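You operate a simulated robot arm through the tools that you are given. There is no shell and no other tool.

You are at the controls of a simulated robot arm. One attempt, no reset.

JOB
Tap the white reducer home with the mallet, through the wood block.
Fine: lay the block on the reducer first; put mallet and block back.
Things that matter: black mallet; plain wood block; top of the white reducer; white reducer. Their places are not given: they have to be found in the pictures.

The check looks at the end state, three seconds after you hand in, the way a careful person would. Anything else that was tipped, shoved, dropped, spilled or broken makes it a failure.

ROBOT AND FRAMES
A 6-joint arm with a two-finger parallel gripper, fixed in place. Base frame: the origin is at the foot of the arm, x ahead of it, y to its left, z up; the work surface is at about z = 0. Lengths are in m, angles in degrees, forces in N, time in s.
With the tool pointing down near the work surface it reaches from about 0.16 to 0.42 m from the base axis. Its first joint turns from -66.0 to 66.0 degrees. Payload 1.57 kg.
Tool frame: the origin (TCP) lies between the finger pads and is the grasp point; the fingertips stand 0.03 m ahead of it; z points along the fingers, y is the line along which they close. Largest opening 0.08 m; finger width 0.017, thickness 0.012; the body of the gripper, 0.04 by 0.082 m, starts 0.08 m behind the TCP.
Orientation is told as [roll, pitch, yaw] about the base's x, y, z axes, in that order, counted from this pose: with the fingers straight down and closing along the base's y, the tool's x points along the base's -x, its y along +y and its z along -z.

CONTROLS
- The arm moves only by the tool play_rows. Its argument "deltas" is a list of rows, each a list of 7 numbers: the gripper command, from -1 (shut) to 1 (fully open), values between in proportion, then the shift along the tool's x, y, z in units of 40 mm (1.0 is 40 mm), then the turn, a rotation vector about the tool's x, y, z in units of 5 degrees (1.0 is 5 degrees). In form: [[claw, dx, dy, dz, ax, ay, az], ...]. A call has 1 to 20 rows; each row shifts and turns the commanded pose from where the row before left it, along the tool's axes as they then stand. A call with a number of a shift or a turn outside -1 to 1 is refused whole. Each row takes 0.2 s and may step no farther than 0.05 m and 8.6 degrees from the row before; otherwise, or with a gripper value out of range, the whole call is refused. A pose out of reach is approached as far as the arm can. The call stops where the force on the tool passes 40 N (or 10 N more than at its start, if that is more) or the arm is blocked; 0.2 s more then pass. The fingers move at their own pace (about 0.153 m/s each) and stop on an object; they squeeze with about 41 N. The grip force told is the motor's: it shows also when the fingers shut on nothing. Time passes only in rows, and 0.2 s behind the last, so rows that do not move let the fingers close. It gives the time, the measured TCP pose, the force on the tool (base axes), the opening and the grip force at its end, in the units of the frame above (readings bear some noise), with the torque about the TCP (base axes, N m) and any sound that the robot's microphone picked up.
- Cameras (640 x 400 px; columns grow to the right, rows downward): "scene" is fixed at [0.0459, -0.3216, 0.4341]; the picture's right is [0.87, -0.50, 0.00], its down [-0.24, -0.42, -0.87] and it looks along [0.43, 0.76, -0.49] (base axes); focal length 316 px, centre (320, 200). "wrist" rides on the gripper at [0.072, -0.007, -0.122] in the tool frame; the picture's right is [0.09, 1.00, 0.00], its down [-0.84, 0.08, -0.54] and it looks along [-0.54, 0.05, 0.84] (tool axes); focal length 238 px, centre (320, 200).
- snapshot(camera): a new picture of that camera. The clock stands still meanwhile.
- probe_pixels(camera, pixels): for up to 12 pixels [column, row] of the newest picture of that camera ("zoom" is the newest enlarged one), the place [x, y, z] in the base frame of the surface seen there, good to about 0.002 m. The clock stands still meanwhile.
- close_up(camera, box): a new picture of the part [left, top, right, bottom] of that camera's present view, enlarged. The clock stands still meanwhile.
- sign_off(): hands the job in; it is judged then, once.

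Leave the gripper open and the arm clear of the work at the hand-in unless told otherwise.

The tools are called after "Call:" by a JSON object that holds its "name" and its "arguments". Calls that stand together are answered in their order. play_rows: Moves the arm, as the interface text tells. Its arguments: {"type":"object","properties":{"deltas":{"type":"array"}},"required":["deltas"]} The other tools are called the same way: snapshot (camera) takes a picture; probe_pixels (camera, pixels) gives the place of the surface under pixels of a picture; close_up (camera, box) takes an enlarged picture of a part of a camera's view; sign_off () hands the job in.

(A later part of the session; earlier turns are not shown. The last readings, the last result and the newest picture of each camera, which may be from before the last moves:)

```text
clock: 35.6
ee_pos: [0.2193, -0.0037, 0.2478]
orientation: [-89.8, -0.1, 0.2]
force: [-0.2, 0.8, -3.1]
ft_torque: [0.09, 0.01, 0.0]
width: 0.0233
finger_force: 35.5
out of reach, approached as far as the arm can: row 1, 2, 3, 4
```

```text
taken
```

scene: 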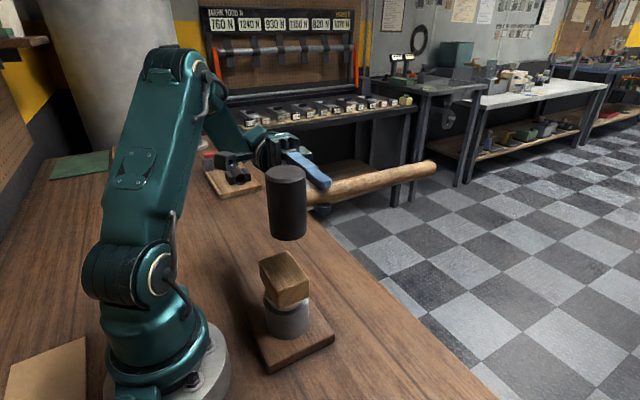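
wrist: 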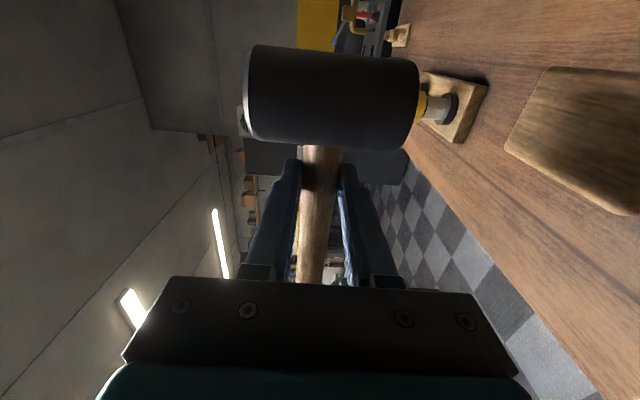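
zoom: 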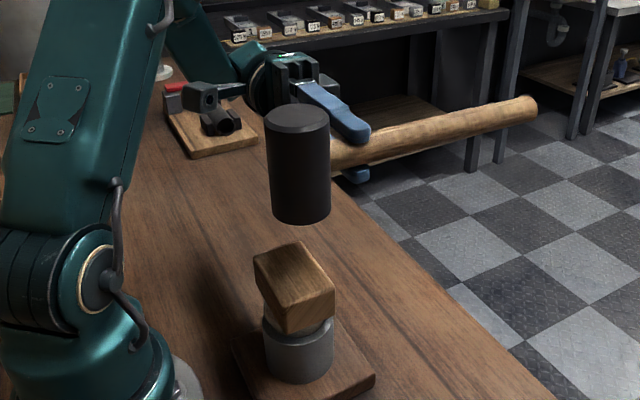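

The arm reached x but was kept from the full +y at this height. It settled lower, at z≈0.248, y≈-0.004, which suggests a wrist limit that eases as the hand goes down. The gap to the block is still about 77 mm. I'll go down about 30 mm while moving +y, and see whether it becomes reachable.

Call:
{"name": "play_rows", "arguments": {"deltas": [[-1, 0, 0.4, 0, 0, 0, 0], [-1, 0, 0.4, 0, 0, 0, 0], [-1, 0, 0, -0.15, 0, 0, 0], [-1, 0, 0, -0.15, 0, 0, 0], [-1, 0, 0, -0.15, 0, 0, 0], [-1, 0, 0, 0, 0, 0, 0]]}}

Call:
{"name": "snapshot", "arguments": {"camera": "scene"}}

```text
clock: 37.0
ee_pos: [0.2178, 0.0132, 0.2163]
orientation: [-90.0, 0.0, 0.1]
force: [0.5, -0.4, -3.8]
ft_torque: [0.05, -0.05, 0.0]
width: 0.0232
finger_force: 35.3
```

```text
taken
```

scene: 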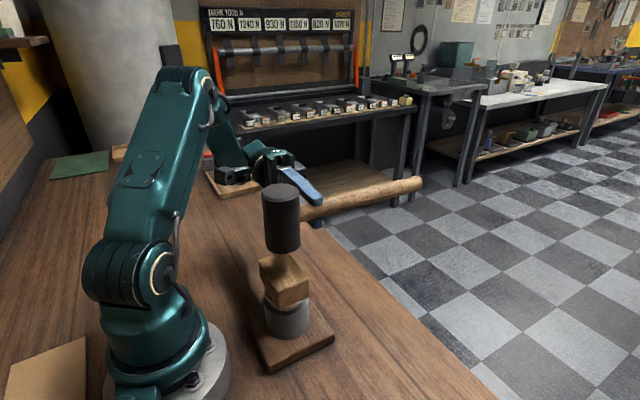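

That worked: I'm at (0.218, 0.013, 0.216) with no reach warning. I'll zoom and probe the head and the block for alignment.

Call:
{"name": "close_up", "arguments": {"camera": "scene", "box": [220, 170, 350, 345]}}

Call:
{"name": "snapshot", "arguments": {"camera": "wrist"}}

```text
2.29 times, centred on (285, 258) of scene
```

zoom: 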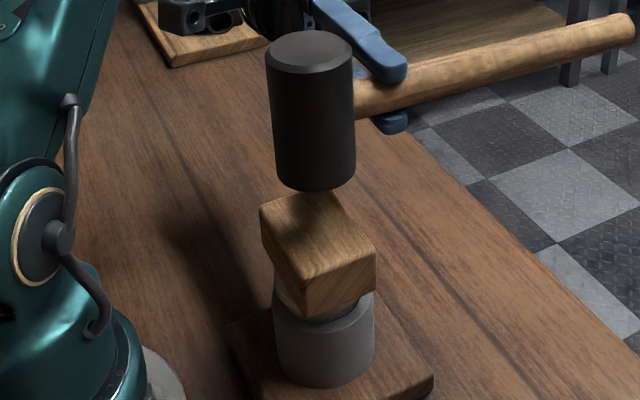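

```text
taken
```

wrist: 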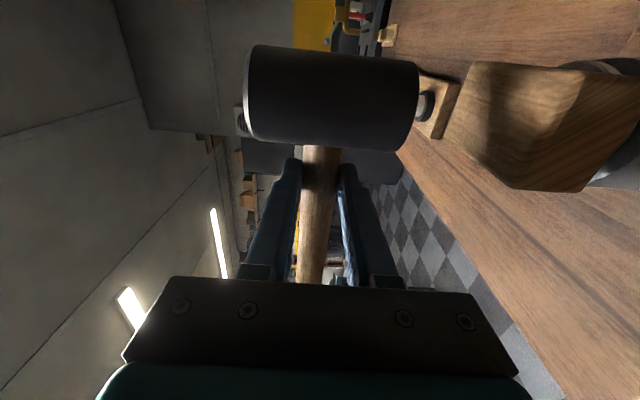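

Call:
{"name": "probe_pixels", "arguments": {"camera": "zoom", "pixels": [[310, 52], [271, 52], [348, 55], [310, 35], [310, 70], [315, 120], [277, 120], [352, 120], [315, 180], [313, 188], [280, 180], [350, 175]]}}

Call:
{"name": "probe_pixels", "arguments": {"camera": "zoom", "pixels": [[264, 212], [298, 256], [374, 235], [335, 200], [320, 230], [285, 225], [350, 240], [300, 250], [345, 215], [305, 310], [370, 280]]}}

```text
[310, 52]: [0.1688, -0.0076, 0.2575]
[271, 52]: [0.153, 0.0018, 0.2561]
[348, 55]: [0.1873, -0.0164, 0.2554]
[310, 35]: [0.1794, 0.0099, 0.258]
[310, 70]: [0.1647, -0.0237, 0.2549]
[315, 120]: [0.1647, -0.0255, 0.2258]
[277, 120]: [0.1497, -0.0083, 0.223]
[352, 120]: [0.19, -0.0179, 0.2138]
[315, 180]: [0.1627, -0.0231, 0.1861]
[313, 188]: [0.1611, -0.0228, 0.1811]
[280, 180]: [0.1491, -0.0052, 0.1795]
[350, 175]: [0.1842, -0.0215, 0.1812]
```

```text
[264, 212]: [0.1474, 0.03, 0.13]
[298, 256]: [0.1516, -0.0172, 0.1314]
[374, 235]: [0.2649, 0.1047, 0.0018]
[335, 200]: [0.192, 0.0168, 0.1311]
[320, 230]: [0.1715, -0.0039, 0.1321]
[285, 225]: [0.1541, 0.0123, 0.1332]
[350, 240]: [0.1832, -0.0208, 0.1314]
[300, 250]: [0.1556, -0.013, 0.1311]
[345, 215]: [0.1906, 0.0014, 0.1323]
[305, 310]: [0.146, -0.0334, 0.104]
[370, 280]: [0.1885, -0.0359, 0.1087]
```

Alignment and stroke numbers:
- Head axis is at about (0.171, -0.0035), face bottom z≈0.180.
- Block top is flat at z≈0.132, so the gap is about 47 mm.

I'll nudge +2 mm in y and then give a first moderate tap: a stroke of about 52 mm straight down, then back up at once.

Call:
{"name": "play_rows", "arguments": {"deltas": [[-1, 0.02, 0, -0.05, 0, 0, 0], [-1, 0, 0, 0, 0, 0, 0], [-1, 0, 0.5, 0, 0, 0, 0], [-1, 0, 0.8, 0, 0, 0, 0], [-1, 0, -0.6, 0, 0, 0, 0], [-1, 0, -0.4, 0, 0, 0, 0], [-1, 0, 0, 0, 0, 0, 0]]}}

Call:
{"name": "close_up", "arguments": {"camera": "scene", "box": [220, 170, 350, 345]}}

```text
clock: 38.6
ee_pos: [0.217, 0.0128, 0.2059]
orientation: [-90.0, 0.0, 0.0]
force: [-0.9, 0.0, -4.0]
ft_torque: [0.02, -0.06, 0.01]
width: 0.0233
finger_force: 36.2
```

```text
2.29 times, centred on (285, 258) of scene
```

zoom: 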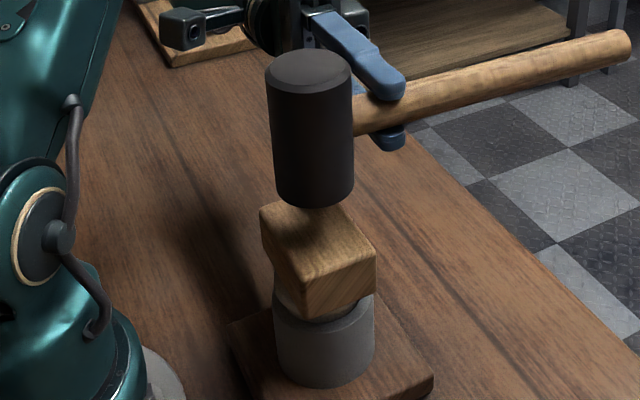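

No sound was reported, so the stroke may have just missed or barely touched. I'll probe the block top and the flange/socket to see whether anything moved.

Call:
{"name": "probe_pixels", "arguments": {"camera": "zoom", "pixels": [[320, 230], [300, 250], [345, 235], [350, 245], [285, 230], [355, 225], [315, 195], [313, 204], [305, 318], [320, 322]]}}

Call:
{"name": "close_up", "arguments": {"camera": "scene", "box": [250, 255, 320, 345]}}

```text
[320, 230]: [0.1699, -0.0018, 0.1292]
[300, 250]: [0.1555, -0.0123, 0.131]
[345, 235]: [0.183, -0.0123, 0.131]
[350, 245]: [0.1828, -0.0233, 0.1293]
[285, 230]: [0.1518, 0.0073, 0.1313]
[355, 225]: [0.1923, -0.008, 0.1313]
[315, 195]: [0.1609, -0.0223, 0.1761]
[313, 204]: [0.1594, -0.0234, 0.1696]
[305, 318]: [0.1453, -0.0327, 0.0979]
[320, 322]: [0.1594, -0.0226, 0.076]
```

```text
4.44 times, centred on (285, 300) of scene
```

zoom: 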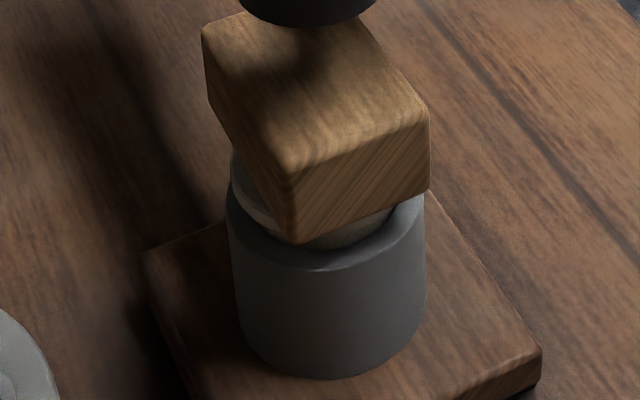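

The block top now reads about 0.131, so the first stroke hardly touched. I'll raise about 10 mm and strike harder: 60 mm commanded at full row speed, which passes the contact point by about 10 mm, then lift.

Call:
{"name": "play_rows", "arguments": {"deltas": [[-1, 0, -0.25, 0, 0, 0, 0], [-1, 0, 0, 0, 0, 0, 0], [-1, 0, 0.5, 0, 0, 0, 0], [-1, 0, 1.0, 0, 0, 0, 0], [-1, 0, -0.7, 0, 0, 0, 0], [-1, 0, -0.5, 0, 0, 0, 0], [-1, 0, 0, 0, 0, 0, 0]]}}

Call:
{"name": "close_up", "arguments": {"camera": "scene", "box": [220, 170, 350, 345]}}

```text
clock: 40.2
ee_pos: [0.2173, 0.0159, 0.2032]
orientation: [-89.9, 0.0, 0.1]
force: [0.2, 0.5, -3.4]
ft_torque: [0.09, -0.04, 0.05]
width: 0.0231
finger_force: 35.0
```

```text
2.29 times, centred on (285, 258) of scene
```

zoom: 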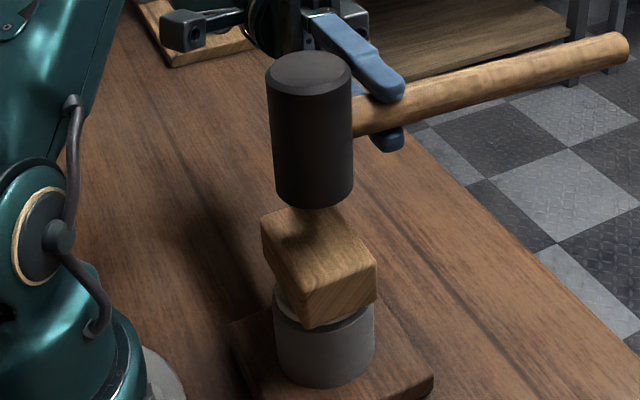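

The block sits visibly lower: its front corner moved from zoom row 318 to about 327. I'll probe the heights again.

Call:
{"name": "probe_pixels", "arguments": {"camera": "zoom", "pixels": [[320, 240], [300, 260], [345, 243], [350, 253], [285, 240], [355, 235], [265, 225], [313, 204], [305, 326], [330, 330]]}}

Call:
{"name": "close_up", "arguments": {"camera": "scene", "box": [250, 255, 320, 345]}}

```text
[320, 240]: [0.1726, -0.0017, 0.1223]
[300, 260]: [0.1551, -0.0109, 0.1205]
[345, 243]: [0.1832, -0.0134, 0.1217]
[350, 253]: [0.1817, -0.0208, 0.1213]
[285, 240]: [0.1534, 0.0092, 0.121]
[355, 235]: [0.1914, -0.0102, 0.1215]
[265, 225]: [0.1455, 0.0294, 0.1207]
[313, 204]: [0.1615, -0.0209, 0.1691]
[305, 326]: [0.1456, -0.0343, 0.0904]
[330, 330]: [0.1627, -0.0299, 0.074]
```

```text
4.44 times, centred on (285, 300) of scene
```

zoom: 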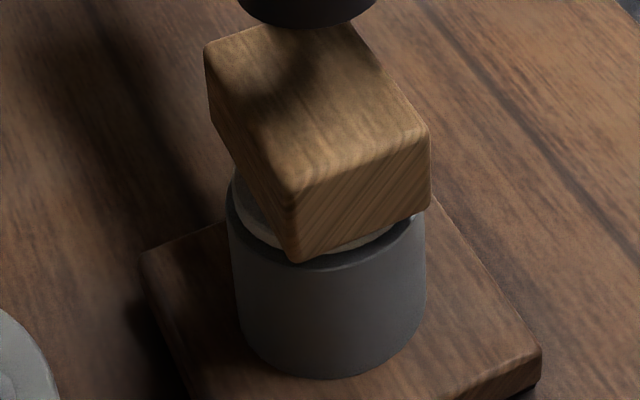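

The block top dropped from 0.132 to about 0.121, so the reducer was driven about 10 mm. Roughly 2–3 mm remain before the flange meets the socket rim at z≈0.076. I'll tap again from here with the low point about 5 mm deeper than last time, then lift.

Call:
{"name": "play_rows", "arguments": {"deltas": [[-1, 0, 0.4, 0, 0, 0, 0], [-1, 0, 0.93, 0, 0, 0, 0], [-1, 0, -0.6, 0, 0, 0, 0], [-1, 0, -0.5, 0, 0, 0, 0], [-1, 0, 0, 0, 0, 0, 0]]}}

Call:
{"name": "close_up", "arguments": {"camera": "scene", "box": [220, 170, 350, 345]}}

```text
clock: 41.4
ee_pos: [0.217, 0.0171, 0.1922]
orientation: [-89.9, 0.0, 0.1]
force: [1.2, 0.5, -4.1]
ft_torque: [0.05, -0.04, -0.01]
width: 0.0234
finger_force: 34.9
```

```text
2.29 times, centred on (285, 258) of scene
```

zoom: 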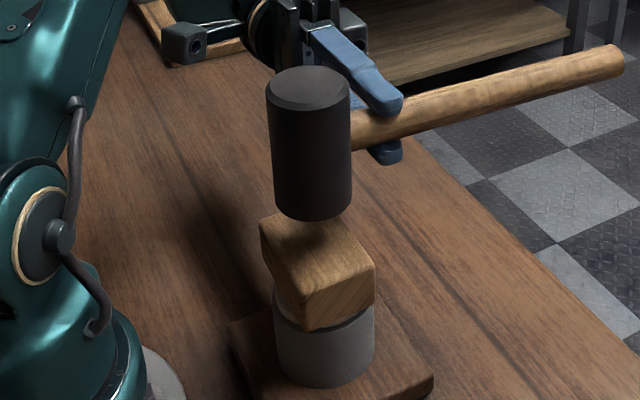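

No force stop and no reported sound. I'll probe the heights again.

Call:
{"name": "probe_pixels", "arguments": {"camera": "zoom", "pixels": [[320, 245], [300, 265], [345, 248], [350, 258], [285, 245], [355, 240], [265, 230], [313, 217], [308, 328], [330, 332]]}}

Call:
{"name": "close_up", "arguments": {"camera": "scene", "box": [250, 265, 320, 345]}}

```text
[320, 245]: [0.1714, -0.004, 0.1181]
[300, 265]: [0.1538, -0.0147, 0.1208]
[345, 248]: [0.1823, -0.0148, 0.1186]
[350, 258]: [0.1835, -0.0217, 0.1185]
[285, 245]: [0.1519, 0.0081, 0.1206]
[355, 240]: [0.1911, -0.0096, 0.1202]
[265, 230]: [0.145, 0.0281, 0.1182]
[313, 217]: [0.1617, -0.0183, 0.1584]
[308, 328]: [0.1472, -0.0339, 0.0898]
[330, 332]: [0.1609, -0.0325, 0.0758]
```

```text
5.00 times, centred on (285, 305) of scene
```

zoom: 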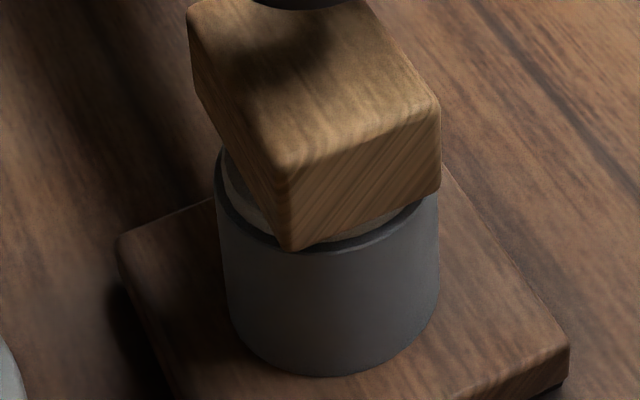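

The block top is now about 0.119. I'll look very closely at the flange/rim junction to see whether any gap remains.

Call:
{"name": "close_up", "arguments": {"camera": "scene", "box": [265, 285, 315, 320]}}

```text
11.43 times, centred on (290, 302) of scene
```

zoom: 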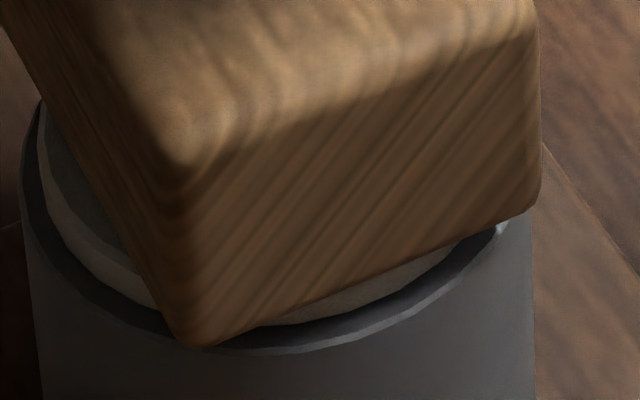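

Call:
{"name": "probe_pixels", "arguments": {"camera": "zoom", "pixels": [[55, 170], [70, 200], [100, 255], [110, 280], [130, 290], [350, 303], [380, 290], [300, 345], [420, 300], [60, 260], [30, 200], [130, 315]]}}

```text
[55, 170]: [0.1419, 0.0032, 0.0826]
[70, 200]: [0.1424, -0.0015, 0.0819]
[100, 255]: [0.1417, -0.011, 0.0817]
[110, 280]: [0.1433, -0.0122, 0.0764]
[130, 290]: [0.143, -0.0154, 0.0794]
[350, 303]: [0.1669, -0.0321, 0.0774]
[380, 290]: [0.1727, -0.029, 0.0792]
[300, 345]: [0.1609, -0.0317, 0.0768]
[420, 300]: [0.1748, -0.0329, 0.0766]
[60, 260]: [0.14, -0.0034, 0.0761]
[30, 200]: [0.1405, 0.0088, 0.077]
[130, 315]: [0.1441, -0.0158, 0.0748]
```

The flange top reads about 0.0825 and its lower edge about 0.076–0.077, the same height as the rim, so it looks seated. I'll give one more confirming tap about 2 mm deeper. If it is home, the block shouldn't move and the force should rise.

Call:
{"name": "play_rows", "arguments": {"deltas": [[-1, 0, 0.3, 0, 0, 0, 0], [-1, 0, 0.86, 0, 0, 0, 0], [-1, 0, -0.6, 0, 0, 0, 0], [-1, 0, -0.6, 0, 0, 0, 0], [-1, 0, 0, 0, 0, 0, 0]]}}

Call:
{"name": "close_up", "arguments": {"camera": "scene", "box": [220, 170, 350, 345]}}

```text
clock: 42.0
ee_pos: [0.2178, 0.0166, 0.1574]
orientation: [-91.8, 0.0, 0.6]
force: [0.6, 0.9, 10.4]
ft_torque: [-0.07, 0.31, 0.02]
width: 0.0235
finger_force: 35.3
stopped in row 3: the force on the tool passed its limit at 49 N (the readings are from after the stop); the commanded pose is now the measured one
```

```text
2.29 times, centred on (285, 258) of scene
```

zoom: 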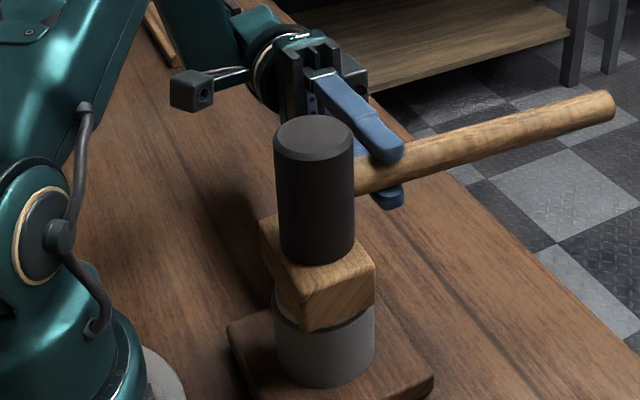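

The force passed 49 N with the block not moving further, so it hit a solid stop: the reducer is home. The mallet is resting on the block now, and I'll lift it straight up about 45 mm.

Call:
{"name": "play_rows", "arguments": {"deltas": [[-1, 0, -0.2, 0, 0, 0, 0], [-1, 0, -0.4, 0, 0, 0, 0], [-1, 0, -0.5, 0, 0, 0, 0], [-1, 0, 0, 0, 0, 0, 0]]}}

Call:
{"name": "close_up", "arguments": {"camera": "scene", "box": [220, 170, 350, 345]}}

Call:
{"name": "snapshot", "arguments": {"camera": "wrist"}}

```text
clock: 43.0
ee_pos: [0.2193, 0.0198, 0.2003]
orientation: [-91.5, 0.1, 0.4]
force: [0.3, 0.6, -3.7]
ft_torque: [0.01, -0.05, 0.0]
width: 0.0234
finger_force: 35.3
```

```text
2.29 times, centred on (285, 258) of scene
```

zoom: 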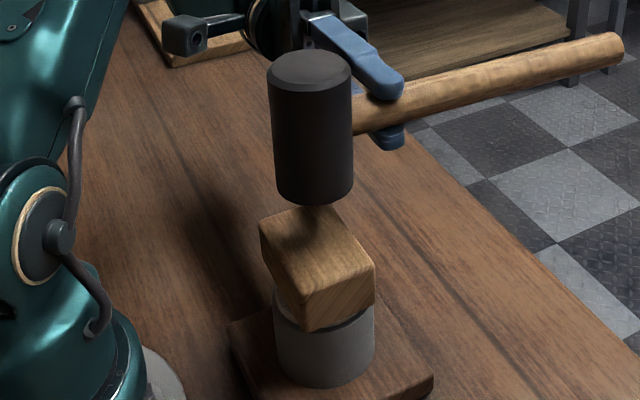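

```text
taken
```

wrist: 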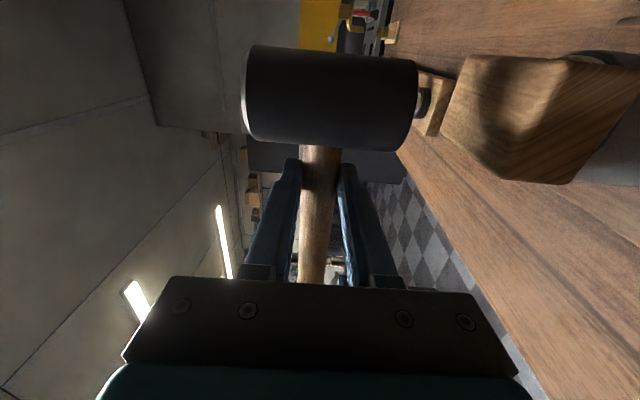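

The block stayed in place. I'll probe its top and the flange once more, then take the mallet back.

Call:
{"name": "probe_pixels", "arguments": {"camera": "zoom", "pixels": [[320, 245], [300, 262], [345, 248], [350, 256], [285, 242], [355, 240], [265, 230], [340, 225]]}}

Call:
{"name": "close_up", "arguments": {"camera": "scene", "box": [265, 285, 315, 320]}}

```text
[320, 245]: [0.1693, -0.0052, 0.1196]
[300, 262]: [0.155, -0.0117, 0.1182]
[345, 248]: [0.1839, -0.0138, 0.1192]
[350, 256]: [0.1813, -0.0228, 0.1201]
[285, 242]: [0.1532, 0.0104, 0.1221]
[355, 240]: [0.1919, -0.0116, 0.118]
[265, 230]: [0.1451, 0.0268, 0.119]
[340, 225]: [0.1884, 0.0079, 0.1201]
```

```text
11.43 times, centred on (290, 302) of scene
```

zoom: 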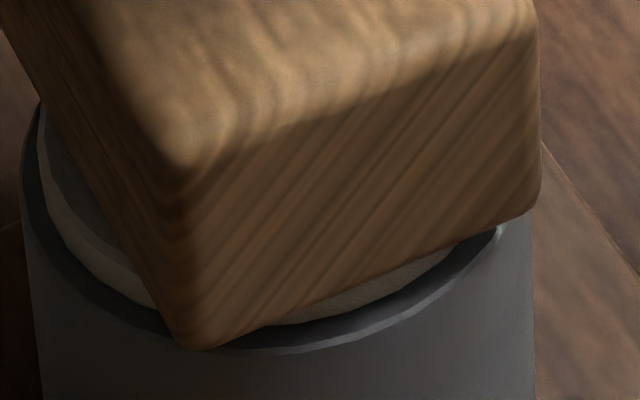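

Block top is 0.119–0.120 and the flange is unchanged, so it's seated. Now I'll return the mallet by the reverse path: out and up to about (0.262, -0.02, 0.265).

Call:
{"name": "play_rows", "arguments": {"deltas": [[-1, -0.3, -0.2, 0.4, 0, 0, 0], [-1, -0.4, -0.4, 0.4, 0, 0, 0], [-1, -0.3, -0.5, 0.2, 0, 0, 0], [-1, -0.07, -0.5, 0, 0, 0, 0], [-1, 0, 0, 0, 0, 0, 0]]}}

Call:
{"name": "snapshot", "arguments": {"camera": "scene"}}

```text
clock: 44.2
ee_pos: [0.2619, -0.0201, 0.2647]
orientation: [-91.5, 0.2, 0.8]
force: [0.2, 0.6, -4.2]
ft_torque: [0.05, -0.04, 0.0]
width: 0.0233
finger_force: 35.6
```

```text
taken
```

scene: 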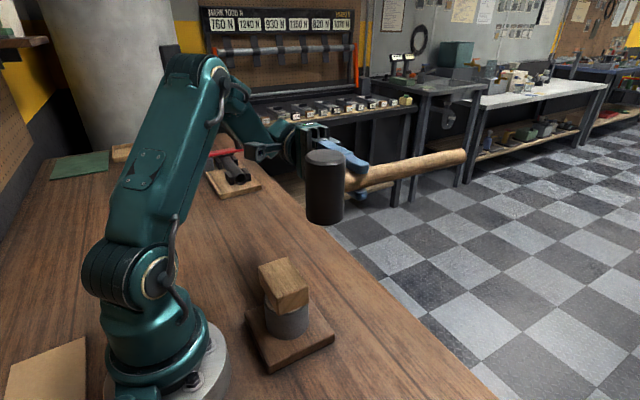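

I'm clear at (0.262, -0.020, 0.265). Next I'll roll the tool back upright, 91.5° in total.

Call:
{"name": "play_rows", "arguments": {"deltas": [[-1, 0, 0, 0, -0.6, 0, 0], [-1, 0, 0, 0, -1, 0, 0], [-1, 0, 0, 0, -1, 0, 0], [-1, 0, 0, 0, -1, 0, 0], [-1, 0, 0, 0, -1, 0, 0], [-1, 0, 0, 0, -1, 0, 0], [-1, 0, 0, 0, -1, 0, 0], [-1, 0, 0, 0, -1, 0, 0], [-1, 0, 0, 0, -1, 0, 0], [-1, 0, 0, 0, -1, 0, 0], [-1, 0, 0, 0, -1, 0, 0], [-1, 0, 0, 0, -1, 0, 0], [-1, 0, 0, 0, -1, 0, 0], [-1, 0, 0, 0, -1, 0, 0], [-1, 0, 0, 0, -1, 0, 0], [-1, 0, 0, 0, -1, 0, 0], [-1, 0, 0, 0, -1, 0, 0], [-1, 0, 0, 0, -1, 0, 0], [-1, 0, 0, 0, -0.7, 0, 0], [-1, 0, 0, 0, 0, 0, 0]]}}

Call:
{"name": "snapshot", "arguments": {"camera": "scene"}}

Call:
{"name": "snapshot", "arguments": {"camera": "wrist"}}

```text
clock: 48.5
ee_pos: [0.2607, -0.019, 0.2648]
orientation: [0.1, 0.0, 0.6]
force: [1.0, 0.7, -3.6]
ft_torque: [0.0, -0.03, 0.0]
width: 0.0234
finger_force: 35.4
```

```text
taken
```

scene: 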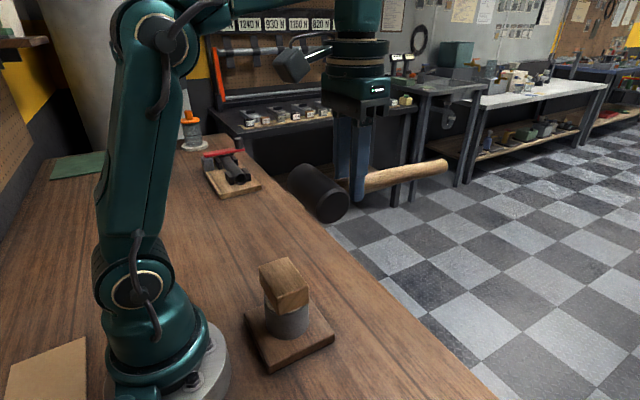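

```text
taken
```

wrist: 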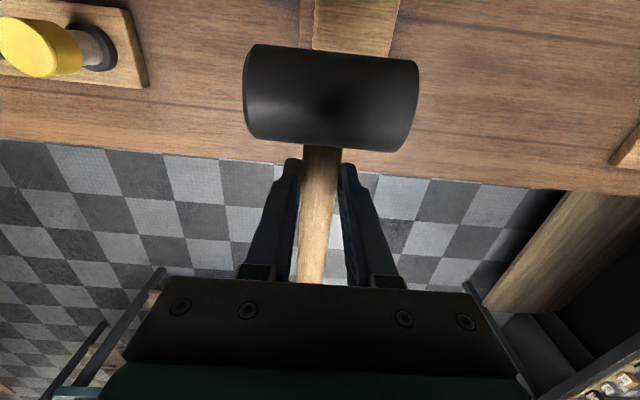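

Upright again, and the mallet sits in the grip as before. I'll move back over (0.3015, 0.0445) and turn the yaw back to 90.

Call:
{"name": "play_rows", "arguments": {"deltas": [[-1, -0.3, 0.5, 0, 0, 0, 0], [-1, -0.4, 0.6, 0, 0, 0, 0], [-1, -0.3, 0.48, 0, 0, 0, 0], [-1, 0, 0, 0, 0, 0, -0.6], [-1, 0, 0, 0, 0, 0, -1], [-1, 0, 0, 0, 0, 0, -1], [-1, 0, 0, 0, 0, 0, -1], [-1, 0, 0, 0, 0, 0, -1], [-1, 0, 0, 0, 0, 0, -1], [-1, 0, 0, 0, 0, 0, -1], [-1, 0, 0, 0, 0, 0, -1], [-1, 0, 0, 0, 0, 0, -1], [-1, 0, 0, 0, 0, 0, -0.4]]}}

Call:
{"name": "play_rows", "arguments": {"deltas": [[-1, 0, 0, 0, 0, 0, -0.6], [-1, 0, 0, 0, 0, 0, -1], [-1, 0, 0, 0, 0, 0, -1], [-1, 0, 0, 0, 0, 0, -1], [-1, 0, 0, 0, 0, 0, -1], [-1, 0, 0, 0, 0, 0, -1], [-1, 0, 0, 0, 0, 0, -1], [-1, 0, 0, 0, 0, 0, -1], [-1, 0, 0, 0, 0, 0, -0.9], [-1, 0, 0, 0, 0, 0, -0.4], [-1, 0, 0, 0, 0, 0, 0]]}}

Call:
{"name": "snapshot", "arguments": {"camera": "scene"}}

```text
clock: 51.2
ee_pos: [0.3009, 0.0433, 0.2646]
orientation: [0.0, 0.2, 45.6]
force: [-0.7, 0.1, -4.1]
ft_torque: [0.03, -0.05, 0.02]
width: 0.0233
finger_force: 35.8
```

```text
clock: 53.6
ee_pos: [0.2986, 0.0434, 0.2652]
orientation: [0.0, 0.0, 90.0]
force: [-0.3, 0.8, -4.3]
ft_torque: [0.08, -0.02, -0.02]
width: 0.0232
finger_force: 35.3
```

```text
taken
```

scene: 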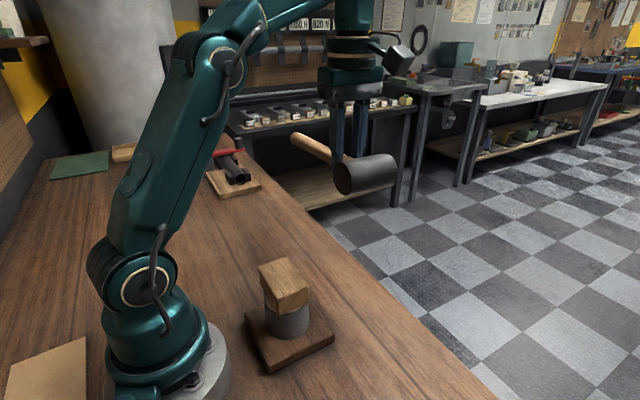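

I'm at (0.300, 0.043, 0.265), yaw 90. I'll lower toward the mallet's original spot, stopping at z≈0.06 to check.

Call:
{"name": "play_rows", "arguments": {"deltas": [[-1, -0.03, -0.03, 0.7, 0, 0, 0], [-1, 0, 0, 1, 0, 0, 0], [-1, 0, 0, 1, 0, 0, 0], [-1, 0, 0, 1, 0, 0, 0], [-1, 0, 0, 0.8, 0, 0, 0], [-1, 0, 0, 0.5, 0, 0, 0], [-1, 0, 0, 0, 0, 0, 0], [-1, 0, 0, 0, 0, 0, 0]]}}

Call:
{"name": "close_up", "arguments": {"camera": "scene", "box": [230, 190, 410, 330]}}

Call:
{"name": "snapshot", "arguments": {"camera": "wrist"}}

```text
clock: 55.5
ee_pos: [0.3007, 0.0453, 0.0633]
orientation: [0.2, 0.1, 90.0]
force: [0.7, 0.0, -4.0]
ft_torque: [0.04, -0.03, 0.04]
width: 0.0232
finger_force: 36.0
```

```text
2.86 times, centred on (320, 260) of scene
```

zoom: 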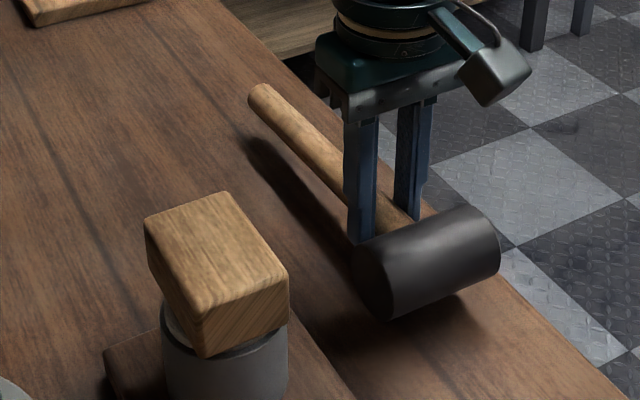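

```text
taken
```

wrist: 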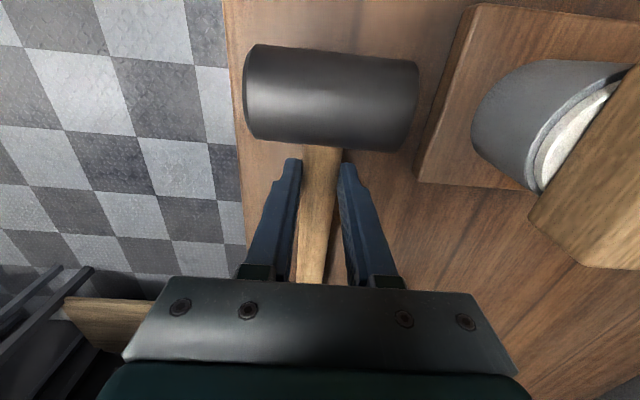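

The mallet is over its old place at z=0.063. I'll lower the last 26 mm slowly.

Call:
{"name": "play_rows", "arguments": {"deltas": [[-1, 0.01, 0, 0.3, 0, 0, 0], [-1, 0, 0, 0.2, 0, 0, 0], [-1, 0, 0, 0.08, 0, 0, 0], [-1, 0, 0, 0.04, 0, 0, 0], [-1, 0, 0, 0, 0, 0, 0], [-1, 0, 0, 0, 0, 0, 0]]}}

```text
clock: 56.9
ee_pos: [0.3022, 0.0444, 0.0403]
orientation: [0.2, 0.1, 89.9]
force: [-0.9, 0.0, -3.7]
ft_torque: [0.06, -0.01, -0.04]
width: 0.0233
finger_force: 35.3
```

It's still hanging (-3.7 N) at z≈0.040. I'll step down about 1 mm at a time until the table carries it.

Call:
{"name": "play_rows", "arguments": {"deltas": [[-1, 0, 0, 0.03, 0, 0, 0], [-1, 0, 0, 0.025, 0, 0, 0], [-1, 0, 0, 0, 0, 0, 0]]}}

```text
clock: 57.6
ee_pos: [0.3011, 0.0454, 0.0379]
orientation: [0.0, 0.1, 90.0]
force: [-4.4, -3.9, 11.7]
ft_torque: [0.59, -0.15, 0.01]
width: 0.0233
finger_force: 35.2
```

The table now pushes up by about 12 N, so I'm slightly over-pressed. I'll ease up 0.6 mm, then look before releasing.

Call:
{"name": "play_rows", "arguments": {"deltas": [[-1, 0, 0, -0.018, 0, 0, 0], [-1, 0, 0, 0, 0, 0, 0]]}}

Call:
{"name": "close_up", "arguments": {"camera": "scene", "box": [280, 210, 400, 320]}}

```text
clock: 58.2
ee_pos: [0.3014, 0.0447, 0.0403]
orientation: [0.2, 0.1, 90.1]
force: [-0.7, 0.3, -4.2]
ft_torque: [0.07, -0.02, -0.02]
width: 0.0231
finger_force: 35.4
```

```text
3.64 times, centred on (340, 265) of scene
```

zoom: 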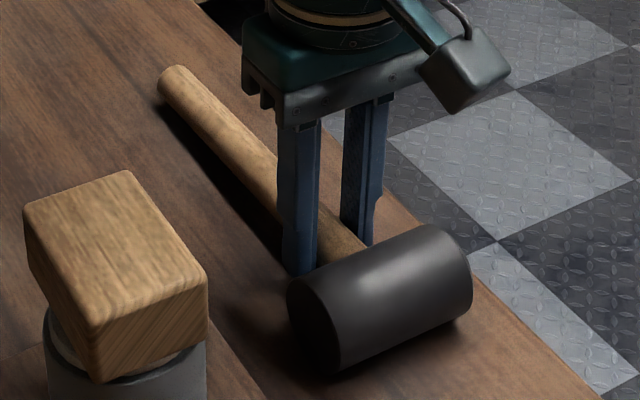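

Contact is released, and the mallet hangs less than a millimetre up. I'll probe the head top and handle end against their original heights (head top 0.046, handle end about 0.023–0.025).

Call:
{"name": "probe_pixels", "arguments": {"camera": "zoom", "pixels": [[380, 275], [430, 245], [350, 290], [170, 75], [180, 85], [200, 105], [250, 160], [320, 365], [300, 310]]}}

```text
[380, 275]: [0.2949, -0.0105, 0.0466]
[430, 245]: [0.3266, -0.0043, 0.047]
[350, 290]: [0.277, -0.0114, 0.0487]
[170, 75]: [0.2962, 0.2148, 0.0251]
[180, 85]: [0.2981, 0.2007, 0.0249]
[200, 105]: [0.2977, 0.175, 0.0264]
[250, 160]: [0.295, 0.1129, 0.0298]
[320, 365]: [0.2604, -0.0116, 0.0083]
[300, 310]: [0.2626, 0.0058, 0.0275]
```

Heights match the original within a millimetre. I'll lower by half a millimetre and open the gripper.

Call:
{"name": "play_rows", "arguments": {"deltas": [[-1, 0, 0, 0.014, 0, 0, 0], [-1, 0, 0, 0, 0, 0, 0], [-0.2, 0, 0, 0, 0, 0, 0], [0.3, 0, 0, 0, 0, 0, 0], [1, 0, 0, 0, 0, 0, 0], [1, 0, 0, 0, 0, 0, 0], [1, 0, 0, 0, 0, 0, 0]]}}

Call:
{"name": "close_up", "arguments": {"camera": "scene", "box": [230, 190, 410, 330]}}

Call:
{"name": "snapshot", "arguments": {"camera": "wrist"}}

```text
clock: 59.9
ee_pos: [0.3027, 0.0452, 0.0394]
orientation: [0.1, 0.1, 90.1]
force: [-0.2, 0.3, 0.1]
ft_torque: [0.02, 0.02, 0.01]
width: 0.0801
finger_force: 0.1
```

```text
2.86 times, centred on (320, 260) of scene
```

zoom: 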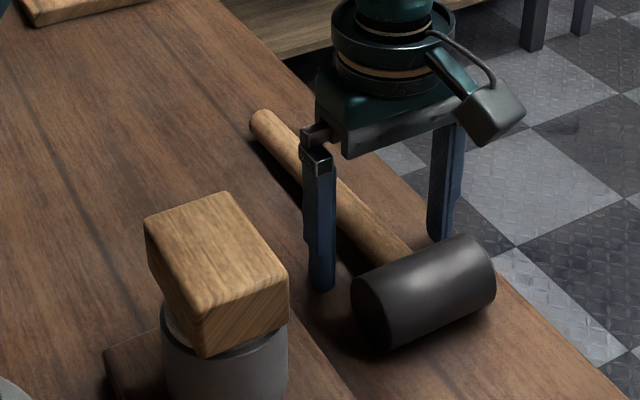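

```text
taken
```

wrist: 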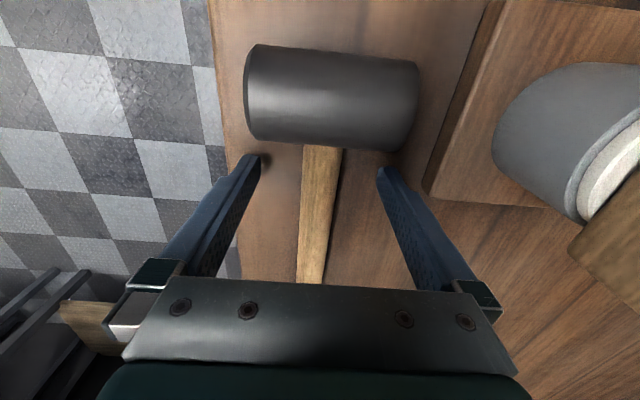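

The mallet lies back in its place and is free of the fingers. Now I'll rise straight up to z≈0.25 and move above the block on the reducer.

Call:
{"name": "play_rows", "arguments": {"deltas": [[1, 0, 0, -0.4, 0, 0, 0], [1, 0, 0, -0.9, 0, 0, 0], [1, 0, 0, -1, 0, 0, 0], [1, 0, 0, -1, 0, 0, 0], [1, 0, 0, -1, 0, 0, 0], [1, 0, 0, -0.9, 0, 0, 0], [1, 0.23, 0.6, 0, 0, 0, 0], [1, 0.3, 0.8, 0, 0, 0, 0], [1, 0.3, 0.8, 0, 0, 0, 0], [1, 0.2, 0.7, 0, 0, 0, 0], [1, 0.1, 0.4, 0, 0, 0, 0], [1, 0, 0, 0, 0, 0, 0]]}}

Call:
{"name": "snapshot", "arguments": {"camera": "wrist"}}

Call:
{"name": "snapshot", "arguments": {"camera": "scene"}}

```text
clock: 62.5
ee_pos: [0.1695, -0.0019, 0.2476]
orientation: [0.2, 0.1, 90.1]
force: [0.4, -0.5, 0.2]
ft_torque: [0.02, 0.02, 0.01]
width: 0.08
finger_force: 0.0
```

```text
taken
```

wrist: 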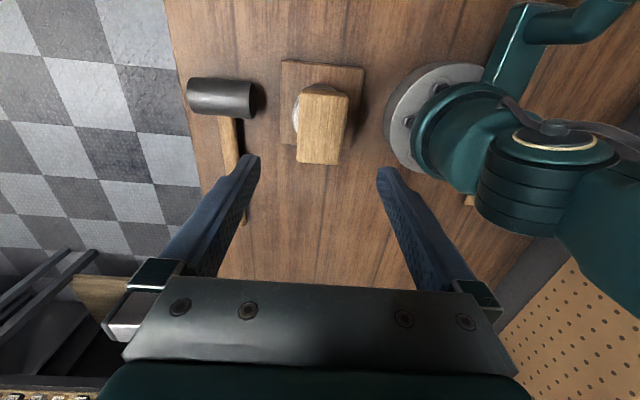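

```text
taken
```

scene: 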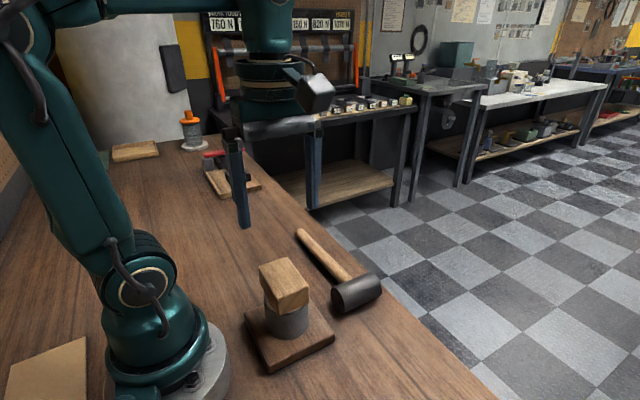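

I'm above the block. I'll probe its top edges in the wrist picture, around (322,125), to refine the grasp.

Call:
{"name": "probe_pixels", "arguments": {"camera": "wrist", "pixels": [[323, 120], [302, 105], [300, 130], [299, 155], [346, 105], [343, 130], [339, 158], [325, 90], [318, 162]]}}

Call:
{"name": "close_up", "arguments": {"camera": "wrist", "box": [270, 70, 380, 175]}}

```text
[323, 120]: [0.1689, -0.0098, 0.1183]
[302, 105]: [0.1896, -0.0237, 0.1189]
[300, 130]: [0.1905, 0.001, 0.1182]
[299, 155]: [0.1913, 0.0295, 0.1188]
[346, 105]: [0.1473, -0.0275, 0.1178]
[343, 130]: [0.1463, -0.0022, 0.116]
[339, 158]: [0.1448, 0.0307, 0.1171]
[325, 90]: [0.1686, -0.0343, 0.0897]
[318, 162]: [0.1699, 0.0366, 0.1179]
```

```text
3.81 times, centred on (325, 122) of wrist
```

zoom: 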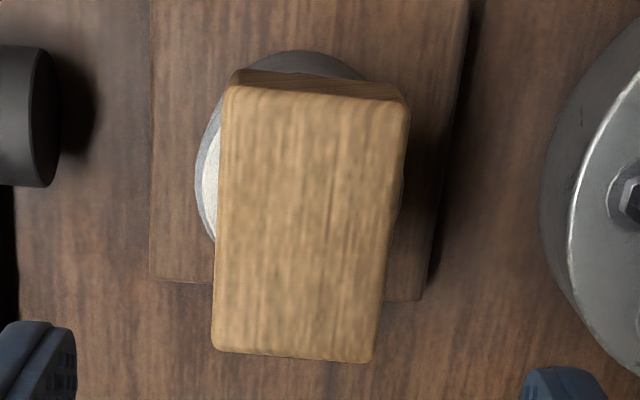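

The block's centre is about (0.1685, 0.001), lying straight at yaw 90. I'll descend to TCP z≈0.121, where the fingertips are about 8 mm above the flange.

Call:
{"name": "play_rows", "arguments": {"deltas": [[1, -0.06, 0.02, 0.7, 0, 0, 0], [1, 0, 0, 0.9, 0, 0, 0], [1, 0, 0, 0.8, 0, 0, 0], [1, 0, 0, 0.5, 0, 0, 0], [1, 0, 0, 0.25, 0, 0, 0], [1, 0, 0, 0, 0, 0, 0], [1, 0, 0, 0, 0, 0, 0]]}}

Call:
{"name": "close_up", "arguments": {"camera": "scene", "box": [230, 210, 350, 350]}}

```text
clock: 64.0
ee_pos: [0.1695, 0.0003, 0.1205]
orientation: [0.1, 0.0, 90.0]
force: [0.6, 0.1, -0.1]
ft_torque: [-0.03, 0.03, 0.02]
width: 0.0801
finger_force: 0.1
```

```text
2.86 times, centred on (290, 280) of scene
```

zoom: 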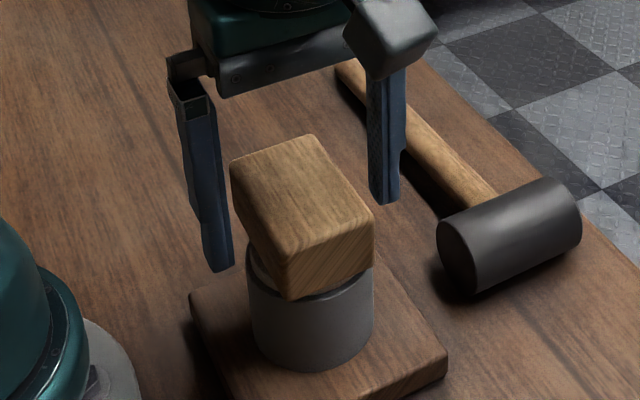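

The fingers are either side of the block at z=0.1205, well clear of everything. I'll close on it.

Call:
{"name": "play_rows", "arguments": {"deltas": [[0.4, 0, 0, 0, 0, 0, 0], [-1, 0, 0, 0, 0, 0, 0], [-1, 0, 0, 0, 0, 0, 0], [-1, 0, 0, 0, 0, 0, 0]]}}

```text
clock: 65.0
ee_pos: [0.1692, 0.0008, 0.1199]
orientation: [-0.1, 0.1, 90.1]
force: [-0.1, 0.9, 2.7]
ft_torque: [-0.03, -0.01, 0.02]
width: 0.0487
finger_force: 40.7
```

The block is gripped (width 0.0487). I'll lift slowly at first so the reducer stays put, up to about z=0.205.

Call:
{"name": "play_rows", "arguments": {"deltas": [[-1, 0, 0, -0.1, 0, 0, 0], [-1, 0, 0, -0.2, 0, 0, 0], [-1, 0, 0, -0.5, 0, 0, 0], [-1, 0, 0, -0.7, 0, 0, 0], [-1, 0, 0, -0.6, 0, 0, 0], [-1, 0, 0, 0, 0, 0, 0]]}}

Call:
{"name": "close_up", "arguments": {"camera": "scene", "box": [230, 210, 350, 350]}}

```text
clock: 66.5
ee_pos: [0.1692, 0.0019, 0.205]
orientation: [0.0, 0.1, 90.0]
force: [1.0, -0.5, -0.8]
ft_torque: [0.03, -0.01, -0.03]
width: 0.0493
finger_force: 40.8
```

```text
2.86 times, centred on (290, 280) of scene
```

zoom: 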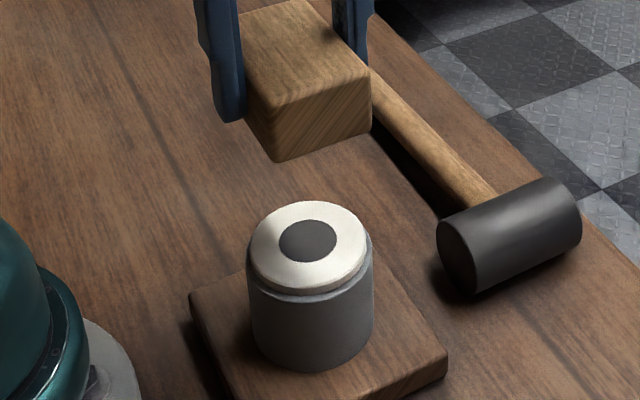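

The reducer now sits flat on the socket with its flange at the rim. I'll zoom in and probe for any remaining gap or tilt.

Call:
{"name": "close_up", "arguments": {"camera": "scene", "box": [260, 270, 320, 345]}}

```text
5.33 times, centred on (290, 308) of scene
```

zoom: 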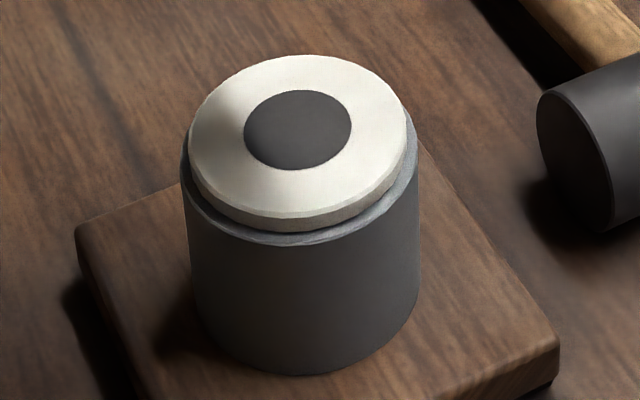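

Call:
{"name": "probe_pixels", "arguments": {"camera": "zoom", "pixels": [[298, 130], [300, 65], [200, 125], [395, 125], [295, 205], [220, 180], [385, 175], [300, 222], [300, 230], [300, 240], [195, 195], [410, 165]]}}

```text
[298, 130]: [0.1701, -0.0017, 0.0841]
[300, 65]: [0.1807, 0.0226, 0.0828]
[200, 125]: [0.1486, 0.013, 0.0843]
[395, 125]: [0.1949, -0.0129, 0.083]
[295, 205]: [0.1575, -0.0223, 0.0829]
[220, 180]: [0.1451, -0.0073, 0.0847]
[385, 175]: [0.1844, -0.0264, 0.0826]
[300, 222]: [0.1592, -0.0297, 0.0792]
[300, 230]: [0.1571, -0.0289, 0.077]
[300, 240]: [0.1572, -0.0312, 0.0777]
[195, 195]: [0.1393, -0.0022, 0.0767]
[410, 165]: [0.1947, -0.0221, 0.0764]
```

Flange top is about 0.0835, level all round, and its edge meets the rim at about 0.0768. I'll zoom once more at the front seam to be sure there's no gap.

Call:
{"name": "close_up", "arguments": {"camera": "scene", "box": [274, 300, 310, 322]}}

```text
16.00 times, centred on (292, 311) of scene
```

zoom: 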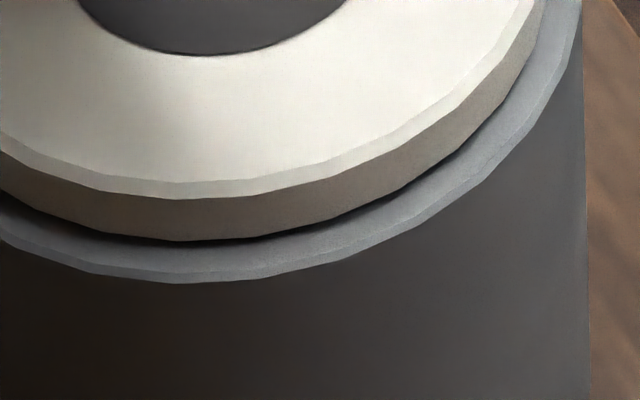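

The flange sits on the rim all the way round, with only a thin shadow line, and the last blow met a hard stop. Now I'll carry the block back to its original place at (0.1503, 0.1692), then turn to yaw 95.

Call:
{"name": "play_rows", "arguments": {"deltas": [[-1, -0.58, 0.07, 0, 0, 0, 0], [-1, -0.9, 0.1, 0, 0, 0, 0], [-1, -0.9, 0.1, 0, 0, 0, 0], [-1, -0.9, 0.1, 0, 0, 0, 0], [-1, -0.6, 0.07, 0, 0, 0, 0], [-1, -0.3, 0.03, 0, 0, 0, 0], [-1, 0, 0, 0, 0, 0, -0.51], [-1, 0, 0, 0, 0, 0, -0.51], [-1, 0, 0, 0, 0, 0, 0]]}}

Call:
{"name": "snapshot", "arguments": {"camera": "scene"}}

```text
clock: 68.5
ee_pos: [0.149, 0.1702, 0.2043]
orientation: [0.1, 0.1, 95.2]
force: [-1.1, -0.1, -0.3]
ft_torque: [0.0, -0.01, 0.0]
width: 0.0491
finger_force: 41.1
```

```text
taken
```

scene: 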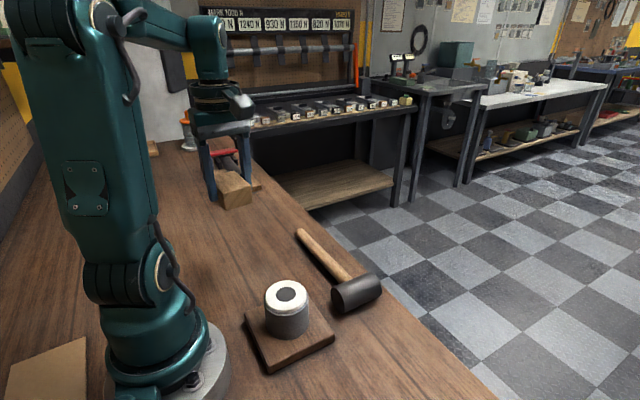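

I'm above the original spot. I'll lower to z≈0.042, about 5 mm above the table for the block, then ease down.

Call:
{"name": "play_rows", "arguments": {"deltas": [[-1, 0, -0.01, 0.7, 0, 0, 0], [-1, 0, 0, 1, 0, 0, 0], [-1, 0, 0, 1, 0, 0, 0], [-1, 0, 0, 0.8, 0, 0, 0], [-1, 0, 0, 0.4, 0, 0, 0], [-1, 0, 0, 0.12, 0, 0, 0], [-1, 0, 0, 0, 0, 0, 0], [-1, 0, 0, 0, 0, 0, 0]]}}

Call:
{"name": "close_up", "arguments": {"camera": "scene", "box": [190, 210, 300, 310]}}

```text
clock: 70.2
ee_pos: [0.1497, 0.1687, 0.0438]
orientation: [0.2, 0.2, 95.1]
force: [0.0, 0.3, -1.4]
ft_torque: [0.0, 0.02, 0.01]
width: 0.0488
finger_force: 40.6
```

```text
4.00 times, centred on (245, 260) of scene
```

zoom: 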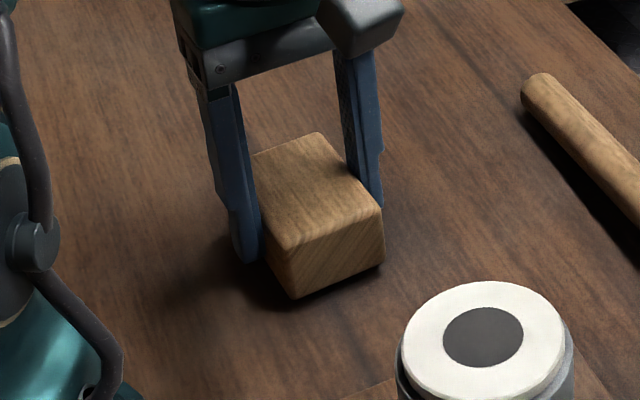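

It's a few millimetres up. I'll go down in small steps until it touches.

Call:
{"name": "play_rows", "arguments": {"deltas": [[-1, 0, 0, 0.06, 0, 0, 0], [-1, 0, 0, 0.04, 0, 0, 0], [-1, 0, 0, 0.025, 0, 0, 0], [-1, 0, 0, 0, 0, 0, 0]]}}

```text
clock: 71.2
ee_pos: [0.1501, 0.1695, 0.0386]
orientation: [0.2, 0.2, 95.2]
force: [0.3, -0.8, -0.4]
ft_torque: [0.03, -0.01, 0.0]
width: 0.0487
finger_force: 40.7
```

Call:
{"name": "play_rows", "arguments": {"deltas": [[-1, 0, 0, 0.02, 0, 0, 0], [-1, 0, 0, 0.02, 0, 0, 0], [-1, 0, 0, 0, 0, 0, 0]]}}

```text
clock: 71.9
ee_pos: [0.1504, 0.1682, 0.038]
orientation: [0.1, 0.2, 95.3]
force: [-2.2, -1.8, 10.4]
ft_torque: [-0.01, 0.02, -0.03]
width: 0.0489
finger_force: 40.6
stopped in row 3: the force on the tool passed its limit at 42 N (the readings are from after the stop); the commanded pose is now the measured one
```

The block is on the table and the force rose. I'll ease up a hair and release it.

Call:
{"name": "play_rows", "arguments": {"deltas": [[-1, 0, 0, -0.01, 0, 0, 0], [0, 0, 0, 0, 0, 0, 0], [0.5, 0, 0, 0, 0, 0, 0], [1, 0, 0, 0, 0, 0, 0], [1, 0, 0, 0, 0, 0, 0]]}}

Call:
{"name": "close_up", "arguments": {"camera": "scene", "box": [190, 210, 300, 310]}}

```text
clock: 73.1
ee_pos: [0.1513, 0.169, 0.0384]
orientation: [0.1, 0.1, 95.3]
force: [-0.7, -1.0, 0.4]
ft_torque: [0.0, 0.02, 0.03]
width: 0.0797
finger_force: 0.1
```

```text
4.00 times, centred on (245, 260) of scene
```

zoom: 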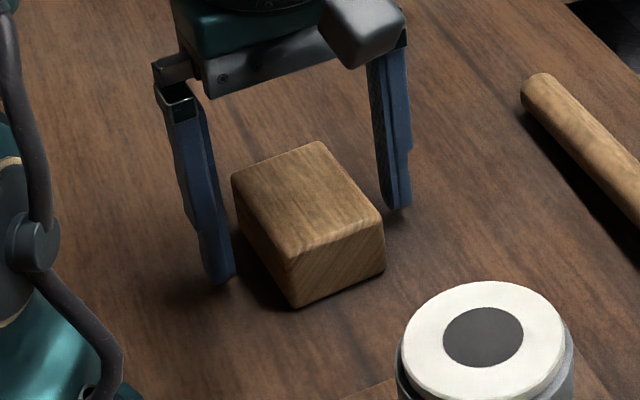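

The block is down and free. I'll rise straight up to z≈0.28, then look at everything.

Call:
{"name": "play_rows", "arguments": {"deltas": [[1, 0, 0, -0.4, 0, 0, 0], [1, 0, 0, -0.8, 0, 0, 0], [1, 0, 0, -1, 0, 0, 0], [1, 0, 0, -1, 0, 0, 0], [1, 0, 0, -1, 0, 0, 0], [1, 0, 0, -1, 0, 0, 0], [1, 0, 0, -0.9, 0, 0, 0], [1, 0, 0, 0, 0, 0, 0]]}}

Call:
{"name": "snapshot", "arguments": {"camera": "scene"}}

Call:
{"name": "snapshot", "arguments": {"camera": "wrist"}}

Call:
{"name": "close_up", "arguments": {"camera": "scene", "box": [200, 210, 400, 385]}}

```text
clock: 74.9
ee_pos: [0.151, 0.1697, 0.2814]
orientation: [0.1, 0.1, 95.2]
force: [-0.6, 0.1, 0.5]
ft_torque: [0.0, 0.0, 0.01]
width: 0.0797
finger_force: 0.0
```

```text
taken
```

scene: 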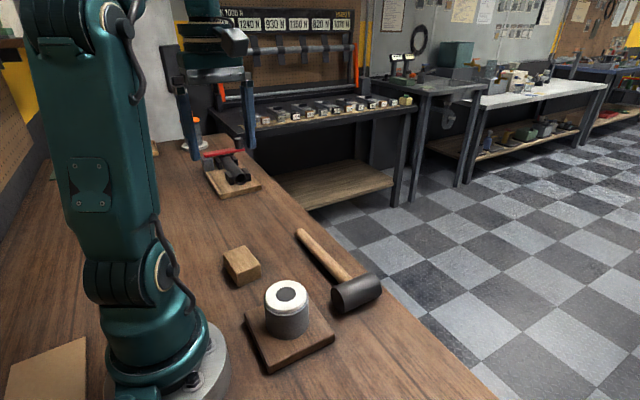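

```text
taken
```

wrist: 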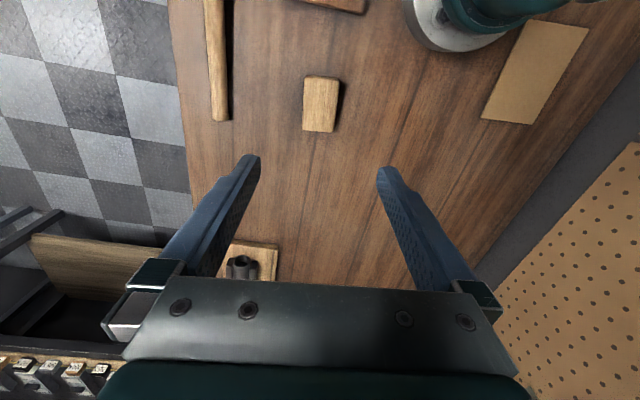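

```text
2.29 times, centred on (300, 298) of scene
```

zoom: 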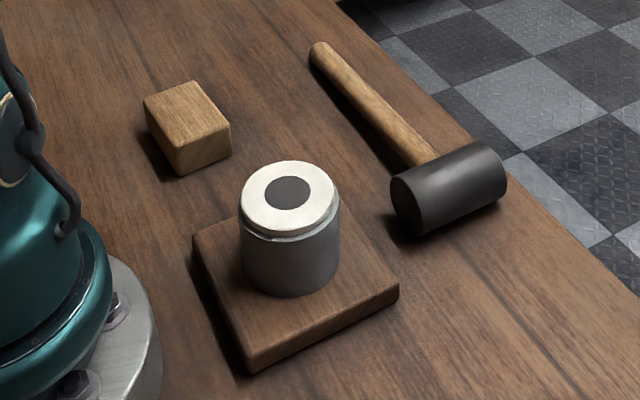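

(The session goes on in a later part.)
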